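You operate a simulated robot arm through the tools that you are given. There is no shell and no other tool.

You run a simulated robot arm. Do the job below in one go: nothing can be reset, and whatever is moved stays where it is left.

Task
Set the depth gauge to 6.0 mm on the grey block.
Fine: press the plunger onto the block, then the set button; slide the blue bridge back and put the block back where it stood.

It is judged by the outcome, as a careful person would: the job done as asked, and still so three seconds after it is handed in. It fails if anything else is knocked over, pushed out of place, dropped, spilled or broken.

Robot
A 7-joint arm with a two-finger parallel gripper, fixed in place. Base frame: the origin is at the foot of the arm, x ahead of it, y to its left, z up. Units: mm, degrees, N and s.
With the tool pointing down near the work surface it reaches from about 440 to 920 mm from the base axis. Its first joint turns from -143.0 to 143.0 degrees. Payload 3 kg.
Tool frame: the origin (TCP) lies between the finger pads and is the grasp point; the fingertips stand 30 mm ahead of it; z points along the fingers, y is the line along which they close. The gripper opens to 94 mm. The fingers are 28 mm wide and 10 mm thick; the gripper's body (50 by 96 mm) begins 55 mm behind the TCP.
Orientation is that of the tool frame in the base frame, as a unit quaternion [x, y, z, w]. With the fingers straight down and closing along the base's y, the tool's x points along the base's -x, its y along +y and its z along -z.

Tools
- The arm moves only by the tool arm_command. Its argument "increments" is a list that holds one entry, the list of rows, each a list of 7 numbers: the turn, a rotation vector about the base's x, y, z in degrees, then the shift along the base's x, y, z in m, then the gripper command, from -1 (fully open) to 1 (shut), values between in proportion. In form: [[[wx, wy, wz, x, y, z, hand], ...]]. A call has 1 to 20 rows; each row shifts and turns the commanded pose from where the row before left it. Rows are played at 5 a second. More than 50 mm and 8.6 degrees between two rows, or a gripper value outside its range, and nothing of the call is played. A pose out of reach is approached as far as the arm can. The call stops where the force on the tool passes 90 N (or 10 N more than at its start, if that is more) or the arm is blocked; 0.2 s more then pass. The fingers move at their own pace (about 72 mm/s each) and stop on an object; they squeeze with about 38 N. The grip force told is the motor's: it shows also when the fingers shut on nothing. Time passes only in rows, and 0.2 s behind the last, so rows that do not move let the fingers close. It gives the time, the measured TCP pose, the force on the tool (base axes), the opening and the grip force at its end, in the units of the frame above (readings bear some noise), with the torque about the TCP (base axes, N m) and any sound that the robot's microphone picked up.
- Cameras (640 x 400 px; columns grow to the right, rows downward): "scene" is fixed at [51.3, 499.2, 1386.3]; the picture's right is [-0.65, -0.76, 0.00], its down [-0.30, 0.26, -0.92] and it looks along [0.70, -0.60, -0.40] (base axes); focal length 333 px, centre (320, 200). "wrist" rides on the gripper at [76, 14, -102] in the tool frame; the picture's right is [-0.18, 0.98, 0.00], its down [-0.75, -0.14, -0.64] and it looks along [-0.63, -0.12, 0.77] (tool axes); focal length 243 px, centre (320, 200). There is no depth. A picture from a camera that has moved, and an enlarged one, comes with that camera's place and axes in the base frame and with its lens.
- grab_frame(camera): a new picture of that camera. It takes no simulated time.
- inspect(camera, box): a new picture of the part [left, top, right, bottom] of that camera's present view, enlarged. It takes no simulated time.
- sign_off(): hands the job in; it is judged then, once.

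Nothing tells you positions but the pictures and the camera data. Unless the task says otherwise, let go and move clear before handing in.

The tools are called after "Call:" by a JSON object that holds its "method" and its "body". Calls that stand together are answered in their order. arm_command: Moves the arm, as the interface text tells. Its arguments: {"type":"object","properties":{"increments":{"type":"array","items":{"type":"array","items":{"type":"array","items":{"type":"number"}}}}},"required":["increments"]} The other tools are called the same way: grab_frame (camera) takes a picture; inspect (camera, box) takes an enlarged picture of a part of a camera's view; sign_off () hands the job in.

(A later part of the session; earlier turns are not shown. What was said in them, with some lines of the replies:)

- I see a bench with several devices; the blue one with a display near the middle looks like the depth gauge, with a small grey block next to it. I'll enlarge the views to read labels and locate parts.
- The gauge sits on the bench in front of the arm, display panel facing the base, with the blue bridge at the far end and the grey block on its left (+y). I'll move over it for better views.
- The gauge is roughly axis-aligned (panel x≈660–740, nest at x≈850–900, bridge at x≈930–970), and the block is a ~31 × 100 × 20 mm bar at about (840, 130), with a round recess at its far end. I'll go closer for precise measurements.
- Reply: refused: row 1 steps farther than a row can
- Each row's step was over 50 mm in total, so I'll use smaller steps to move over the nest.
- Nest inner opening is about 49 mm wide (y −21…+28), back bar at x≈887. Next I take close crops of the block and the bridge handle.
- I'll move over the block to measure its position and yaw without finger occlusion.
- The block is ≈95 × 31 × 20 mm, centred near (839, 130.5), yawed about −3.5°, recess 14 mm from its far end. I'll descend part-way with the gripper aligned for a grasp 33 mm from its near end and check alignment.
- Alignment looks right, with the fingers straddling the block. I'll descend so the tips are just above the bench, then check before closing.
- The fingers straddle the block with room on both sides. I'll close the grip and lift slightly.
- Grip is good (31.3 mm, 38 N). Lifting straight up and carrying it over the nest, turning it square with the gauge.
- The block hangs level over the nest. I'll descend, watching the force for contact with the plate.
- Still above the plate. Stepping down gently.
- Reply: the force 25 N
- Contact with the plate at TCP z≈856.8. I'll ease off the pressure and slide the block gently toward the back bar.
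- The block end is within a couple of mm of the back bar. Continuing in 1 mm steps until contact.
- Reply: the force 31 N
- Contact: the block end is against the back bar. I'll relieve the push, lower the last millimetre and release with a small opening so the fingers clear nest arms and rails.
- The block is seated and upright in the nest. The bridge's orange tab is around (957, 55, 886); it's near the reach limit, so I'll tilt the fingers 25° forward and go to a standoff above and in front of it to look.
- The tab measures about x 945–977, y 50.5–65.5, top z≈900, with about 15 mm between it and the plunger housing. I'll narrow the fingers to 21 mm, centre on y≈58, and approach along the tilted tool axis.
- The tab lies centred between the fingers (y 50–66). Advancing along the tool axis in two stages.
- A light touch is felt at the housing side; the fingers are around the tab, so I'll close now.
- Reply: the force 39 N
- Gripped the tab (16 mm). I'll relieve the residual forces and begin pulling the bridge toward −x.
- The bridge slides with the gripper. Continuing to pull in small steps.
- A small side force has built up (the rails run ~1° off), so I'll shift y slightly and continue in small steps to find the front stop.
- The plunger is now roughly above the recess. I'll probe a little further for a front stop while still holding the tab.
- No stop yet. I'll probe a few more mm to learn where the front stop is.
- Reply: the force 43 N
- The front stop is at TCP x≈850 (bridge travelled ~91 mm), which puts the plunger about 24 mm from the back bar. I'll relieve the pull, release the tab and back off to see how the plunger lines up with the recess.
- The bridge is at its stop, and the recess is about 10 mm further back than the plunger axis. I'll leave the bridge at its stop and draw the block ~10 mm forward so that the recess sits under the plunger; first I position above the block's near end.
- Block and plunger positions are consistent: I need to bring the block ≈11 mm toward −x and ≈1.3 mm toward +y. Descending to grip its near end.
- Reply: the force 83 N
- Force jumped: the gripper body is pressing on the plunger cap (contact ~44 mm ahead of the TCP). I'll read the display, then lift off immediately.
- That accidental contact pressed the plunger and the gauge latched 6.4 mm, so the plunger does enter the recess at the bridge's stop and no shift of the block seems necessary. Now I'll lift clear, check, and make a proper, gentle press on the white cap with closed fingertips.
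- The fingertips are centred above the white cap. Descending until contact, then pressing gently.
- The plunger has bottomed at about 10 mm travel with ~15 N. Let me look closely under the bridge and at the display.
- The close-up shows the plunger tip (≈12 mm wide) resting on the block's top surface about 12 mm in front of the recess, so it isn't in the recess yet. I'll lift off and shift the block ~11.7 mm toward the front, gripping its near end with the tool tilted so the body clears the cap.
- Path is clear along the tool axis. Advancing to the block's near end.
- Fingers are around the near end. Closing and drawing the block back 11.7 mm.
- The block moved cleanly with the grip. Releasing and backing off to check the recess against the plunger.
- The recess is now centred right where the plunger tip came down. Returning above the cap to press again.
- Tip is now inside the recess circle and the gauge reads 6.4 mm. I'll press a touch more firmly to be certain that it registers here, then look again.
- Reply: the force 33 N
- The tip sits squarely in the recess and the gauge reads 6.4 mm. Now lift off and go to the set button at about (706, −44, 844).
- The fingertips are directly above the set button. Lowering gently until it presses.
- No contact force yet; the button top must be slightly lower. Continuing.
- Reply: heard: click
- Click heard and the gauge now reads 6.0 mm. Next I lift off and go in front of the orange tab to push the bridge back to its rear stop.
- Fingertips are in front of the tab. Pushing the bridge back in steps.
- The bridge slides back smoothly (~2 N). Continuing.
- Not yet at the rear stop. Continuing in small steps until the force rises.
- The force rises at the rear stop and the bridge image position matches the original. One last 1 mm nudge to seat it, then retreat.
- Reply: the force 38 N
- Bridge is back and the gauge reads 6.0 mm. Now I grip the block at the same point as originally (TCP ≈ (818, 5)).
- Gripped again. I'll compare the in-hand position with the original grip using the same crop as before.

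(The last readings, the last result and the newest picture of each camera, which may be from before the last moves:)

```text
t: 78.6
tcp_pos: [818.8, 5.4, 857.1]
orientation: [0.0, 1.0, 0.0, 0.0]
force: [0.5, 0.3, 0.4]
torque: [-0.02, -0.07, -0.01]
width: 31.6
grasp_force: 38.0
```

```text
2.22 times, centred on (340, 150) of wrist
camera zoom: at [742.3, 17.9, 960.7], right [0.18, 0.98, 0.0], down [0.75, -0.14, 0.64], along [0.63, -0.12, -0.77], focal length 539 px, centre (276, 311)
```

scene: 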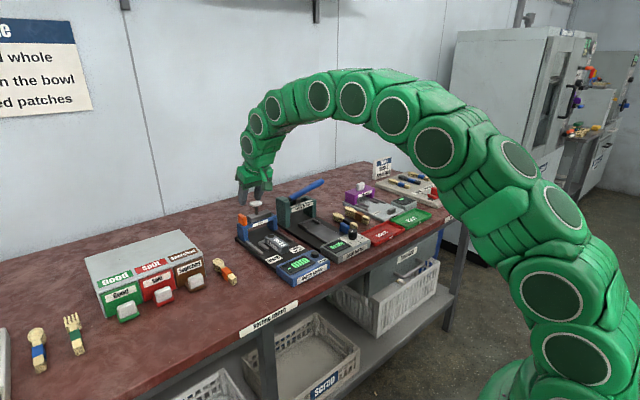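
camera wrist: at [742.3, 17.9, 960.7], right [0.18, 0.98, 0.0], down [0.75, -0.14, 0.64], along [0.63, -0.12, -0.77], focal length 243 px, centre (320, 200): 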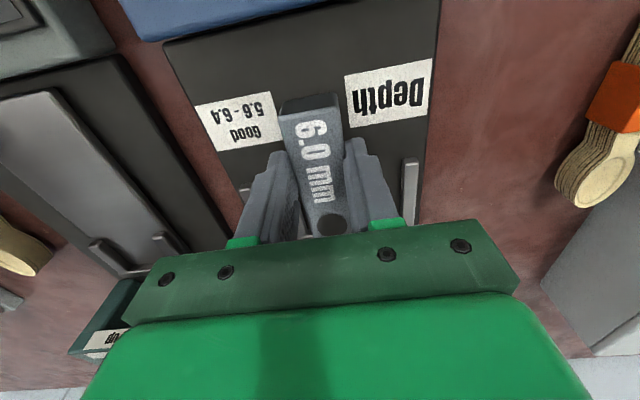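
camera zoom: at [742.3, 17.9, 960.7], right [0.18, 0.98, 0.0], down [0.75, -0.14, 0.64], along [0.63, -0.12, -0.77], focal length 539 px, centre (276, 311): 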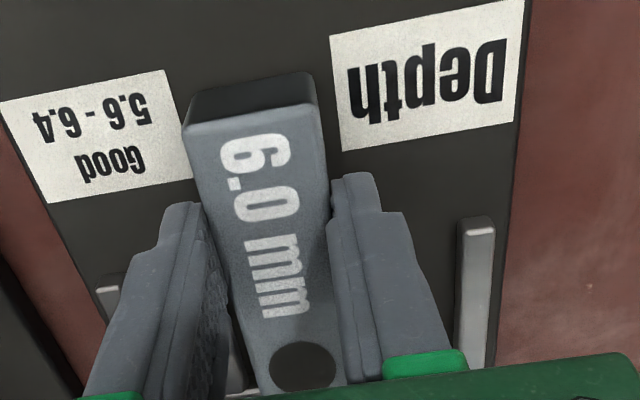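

The block sits ~2 mm further back in the fingers than originally, so I'll compensate by 2 mm when putting it back. Lifting and carrying it back to its original place and angle.

Call:
{"method": "arm_command", "body": {"increments": [[[0, 0, 0, 0, 0, 0.015, 1], [0, 0, 0, 0, 0, 0.03, 1], [0, 0, 0, 0, 0, 0.035, 1], [0, 0, -1.2, 0.002, 0.042, 0, 1], [0, 0, -1.2, 0.003, 0.042, 0, 1], [0, 0, -1.1, 0.0032, 0.0422, 0, 1], [0, 0, 0, 0, 0, 0, 1], [0, 0, 0, 0, 0, -0.03, 1], [0, 0, 0, 0, 0, -0.03, 1], [0, 0, 0, 0, 0, -0.015, 1], [0, 0, 0, 0, 0, 0, 1]]]}}

Call:
{"method": "inspect", "body": {"camera": "scene", "box": [210, 215, 290, 275]}}

Call:
{"method": "grab_frame", "body": {"camera": "wrist"}}

```text
t: 81.0
tcp_pos: [826.5, 130.4, 861.5]
orientation: [0.03, 1.0, 0.0, 0.0]
force: [-0.5, 0.6, -3.0]
torque: [0.01, 0.0, 0.01]
width: 31.3
grasp_force: 37.7
```

```text
6.67 times, centred on (250, 245) of scene
camera zoom: at [51.3, 499.2, 1386.3], right [-0.65, -0.76, 0.0], down [-0.3, 0.26, -0.92], along [0.7, -0.6, -0.4], focal length 2218 px, centre (787, -100)
```

zoom: 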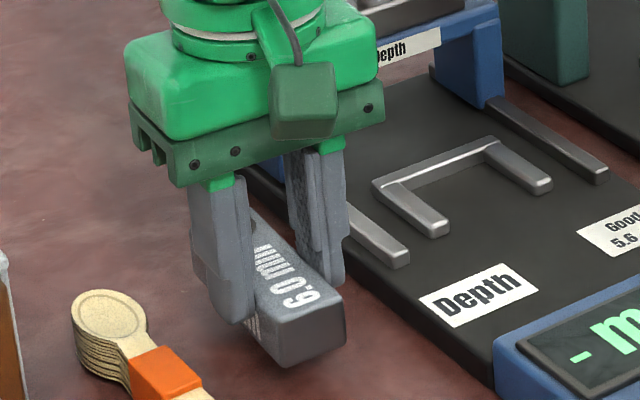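

```text
taken
camera wrist: at [751.5, 148.2, 964.4], right [0.24, 0.97, 0.0], down [0.74, -0.19, 0.64], along [0.62, -0.16, -0.77], focal length 243 px, centre (320, 200)
```

wrist: 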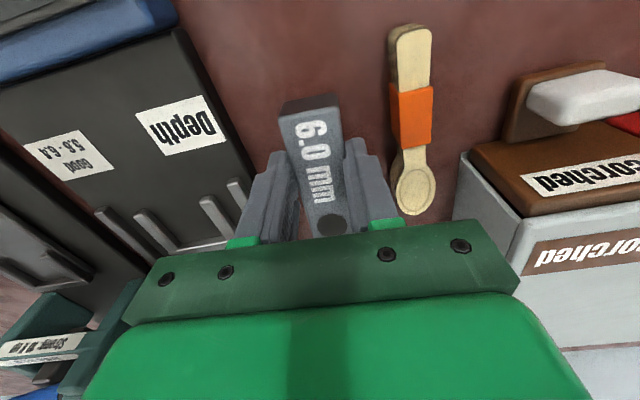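

Lowering the block to the bench, watching for contact.

Call:
{"method": "arm_command", "body": {"increments": [[[0, 0, 0, 0, 0, -0.01, 1], [0, 0, 0, 0, 0, -0.008, 1], [0, 0, 0, 0, 0, 0, 1]]]}}

Call:
{"method": "arm_command", "body": {"increments": [[[0, 0, 0, 0, 0, -0.0015, 1], [0, 0, 0, 0, 0, 0, 1]]]}}

Call:
{"method": "arm_command", "body": {"increments": [[[0, 0, 0, 0, 0, -0.001, 1], [0, 0, 0, 0, 0, 0, 1]]]}}

Call:
{"method": "inspect", "body": {"camera": "scene", "box": [210, 215, 290, 275]}}

```text
t: 81.8
tcp_pos: [826.3, 130.3, 844.2]
orientation: [0.031, 1.0, -0.001, 0.0]
force: [0.3, 1.0, -1.5]
torque: [-0.04, 0.02, 0.0]
width: 31.3
grasp_force: 38.1
```

```text
t: 82.4
tcp_pos: [826.9, 131.3, 843.3]
orientation: [0.031, 1.0, 0.0, -0.001]
force: [0.2, 0.2, -1.9]
torque: [0.0, 0.01, 0.01]
width: 31.7
grasp_force: 38.1
```

```text
t: 83.0
tcp_pos: [825.8, 131.9, 842.4]
orientation: [0.03, 1.0, -0.001, 0.001]
force: [0.2, 0.0, 3.4]
torque: [0.03, 0.02, 0.02]
width: 31.5
grasp_force: 38.3
```

```text
6.67 times, centred on (250, 245) of scene
camera zoom: at [51.3, 499.2, 1386.3], right [-0.65, -0.76, 0.0], down [-0.3, 0.26, -0.92], along [0.7, -0.6, -0.4], focal length 2218 px, centre (787, -100)
```

zoom: 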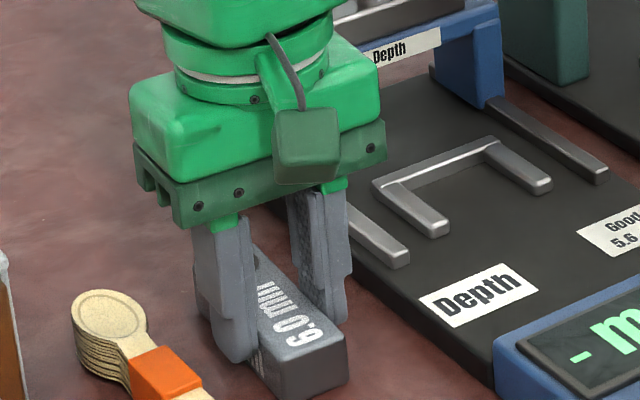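

The block rests on the bench at its original spot. Releasing and withdrawing upward.

Call:
{"method": "arm_command", "body": {"increments": [[[0, 0, 0, 0, 0, -0.0003, 1], [0, 0, 0, 0, 0, 0, 0.3], [0, 0, 0, 0, 0, 0, 0.1], [0, 0, 0, 0, 0, 0, 0.05], [0, 0, 0, 0, 0, 0.01, 0.05], [0, 0, 0, 0, 0, 0.03, 0.05], [0, 0, 0, 0, 0, 0.04, 0.05], [0, 0, 1.75, -0.02, 0, 0.04, 0.05], [0, 0, 1.75, -0.0168, 0, 0.04, -0.5], [0, 0, 0, 0, 0, 0, -1], [0, 0, 0, 0, 0, 0, -1]]]}}

Call:
{"method": "grab_frame", "body": {"camera": "wrist"}}

Call:
{"method": "inspect", "body": {"camera": "wrist", "box": [260, 60, 400, 200]}}

Call:
{"method": "grab_frame", "body": {"camera": "scene"}}

Call:
{"method": "inspect", "body": {"camera": "scene", "box": [220, 230, 300, 290]}}

Call:
{"method": "inspect", "body": {"camera": "scene", "box": [220, 190, 300, 250]}}

```text
t: 85.4
tcp_pos: [789.7, 130.3, 1002.3]
orientation: [0.001, 1.0, 0.0, 0.001]
force: [0.0, 0.2, -0.1]
torque: [-0.01, 0.03, 0.0]
width: 93.8
grasp_force: 0.1
```

```text
taken
camera wrist: at [713.6, 143.6, 1105.5], right [0.18, 0.98, 0.0], down [0.75, -0.14, 0.64], along [0.63, -0.12, -0.77], focal length 243 px, centre (320, 200)
```

wrist: 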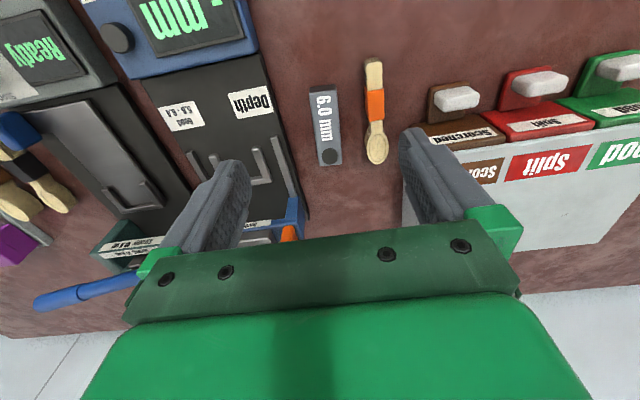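

```text
2.86 times, centred on (330, 130) of wrist
camera zoom: at [713.6, 143.6, 1105.5], right [0.18, 0.98, 0.0], down [0.75, -0.14, 0.64], along [0.63, -0.12, -0.77], focal length 693 px, centre (291, 400)
```

zoom: 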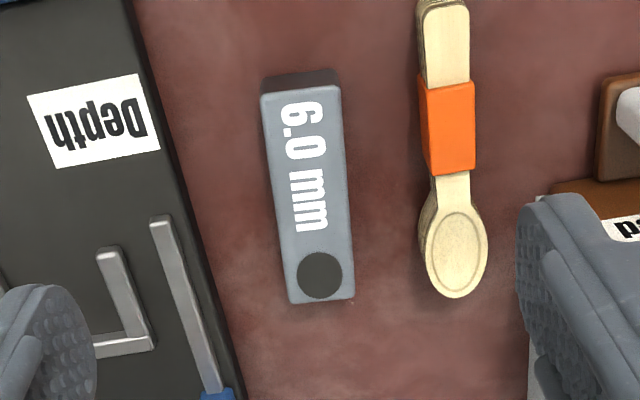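

```text
taken
```

scene: 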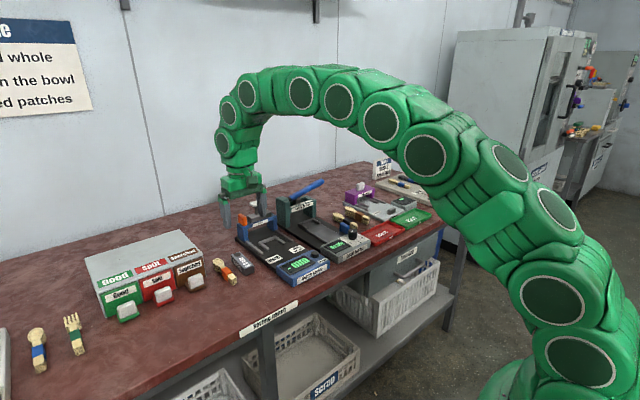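

```text
6.67 times, centred on (260, 260) of scene
camera zoom: at [51.3, 499.2, 1386.3], right [-0.65, -0.76, 0.0], down [-0.3, 0.26, -0.92], along [0.7, -0.6, -0.4], focal length 2218 px, centre (720, -200)
```

zoom: 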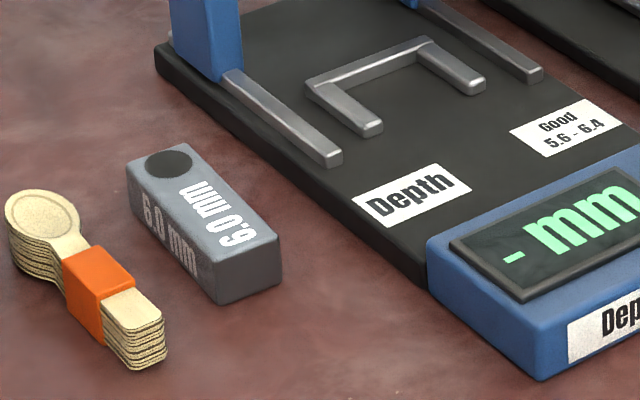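

```text
6.67 times, centred on (260, 220) of scene
camera zoom: at [51.3, 499.2, 1386.3], right [-0.65, -0.76, 0.0], down [-0.3, 0.26, -0.92], along [0.7, -0.6, -0.4], focal length 2218 px, centre (720, 67)
```

zoom: 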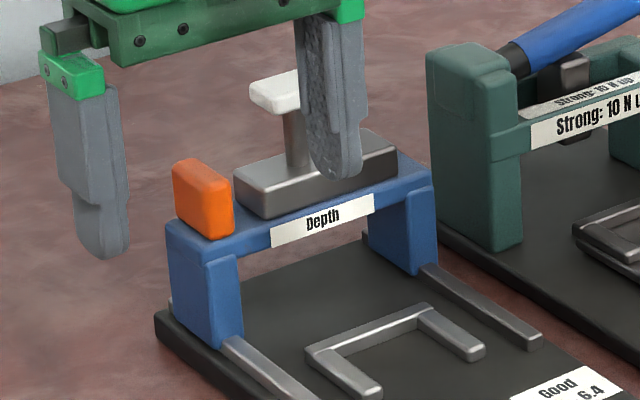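

The block is back to within about a millimetre of where it stood, the bridge is at its rear stop, and nothing else looks disturbed. I'll move the arm up and clear, do a final check, and hand in.

Call:
{"method": "arm_command", "body": {"increments": [[[0, 0, 0, -0.02, -0.02, 0.035, -1], [0, 0, 0, -0.03, -0.02, 0.03, -1], [0, 0, 0, -0.04, -0.02, 0.02, -1], [0, 0, 0, -0.04, -0.02, 0.02, -1], [0, 0, 0, -0.04, -0.02, 0.01, -1], [0, 0, 0, 0, 0, 0, -1]]]}}

Call:
{"method": "grab_frame", "body": {"camera": "scene"}}

Call:
{"method": "inspect", "body": {"camera": "scene", "box": [200, 180, 360, 300]}}

```text
t: 86.8
tcp_pos: [618.3, 30.0, 1116.8]
orientation: [0.0, 1.0, -0.001, 0.0]
force: [0.6, -0.4, -0.4]
torque: [-0.03, 0.0, 0.0]
width: 94.1
grasp_force: 0.0
```

```text
taken
```

scene: 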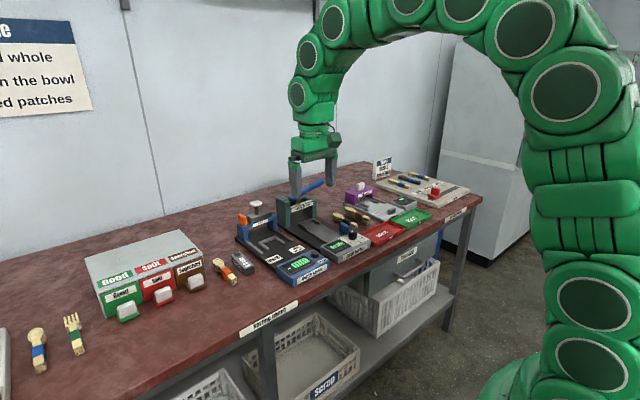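

```text
3.33 times, centred on (280, 240) of scene
camera zoom: at [51.3, 499.2, 1386.3], right [-0.65, -0.76, 0.0], down [-0.3, 0.26, -0.92], along [0.7, -0.6, -0.4], focal length 1109 px, centre (453, 67)
```

zoom: 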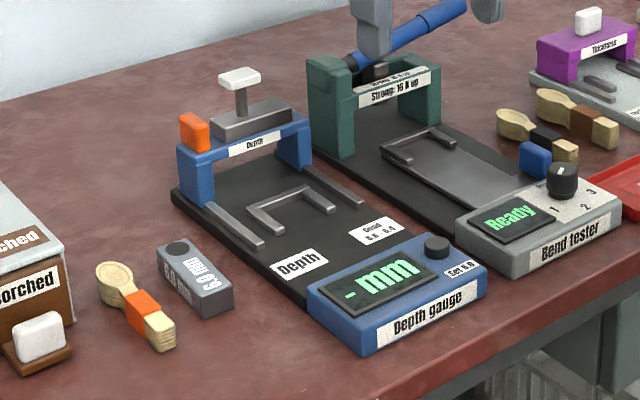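

The final view matches the starting scene. The gauge was set (it clicked and showed 6.0 mm), the bridge is at the back, the block is back in its place, and the arm is clear, so I'm handing in.

Call:
{"method": "sign_off", "body": {}}

```text
The job is handed in.
```

The depth gauge is set to 6.0 mm on the grey block. When I pressed the set button I heard a click, and the display changed from 6.4 to 6.0 mm.

- **Measurement:** The gauge read 6.4 mm with the plunger pressed onto the block, in its round recess, and I set it from that.
- **Accidental press:** While I was lowering the gripper to the block, its body pressed the plunger cap with about 80 N. At that point the plunger was resting on the block's flat top. I saw no damage.
- **Flat top and recess read the same:** The gauge showed 6.4 mm on the flat top as well as in the recess, and the plunger stopped at about the same height. So 6.4 doesn't prove the plunger reached the recess floor. I saw no change on the display during the final press.
- **Bridge:** It is back against its rear stop, where it started.
- **Block:** It is back beside the spoons, within about a millimetre of where it stood.
- **Display now:** It shows "- mm", as it did at the start, with no block in the gauge.

Nothing else looked moved in the last picture, and the arm is clear of the bench.
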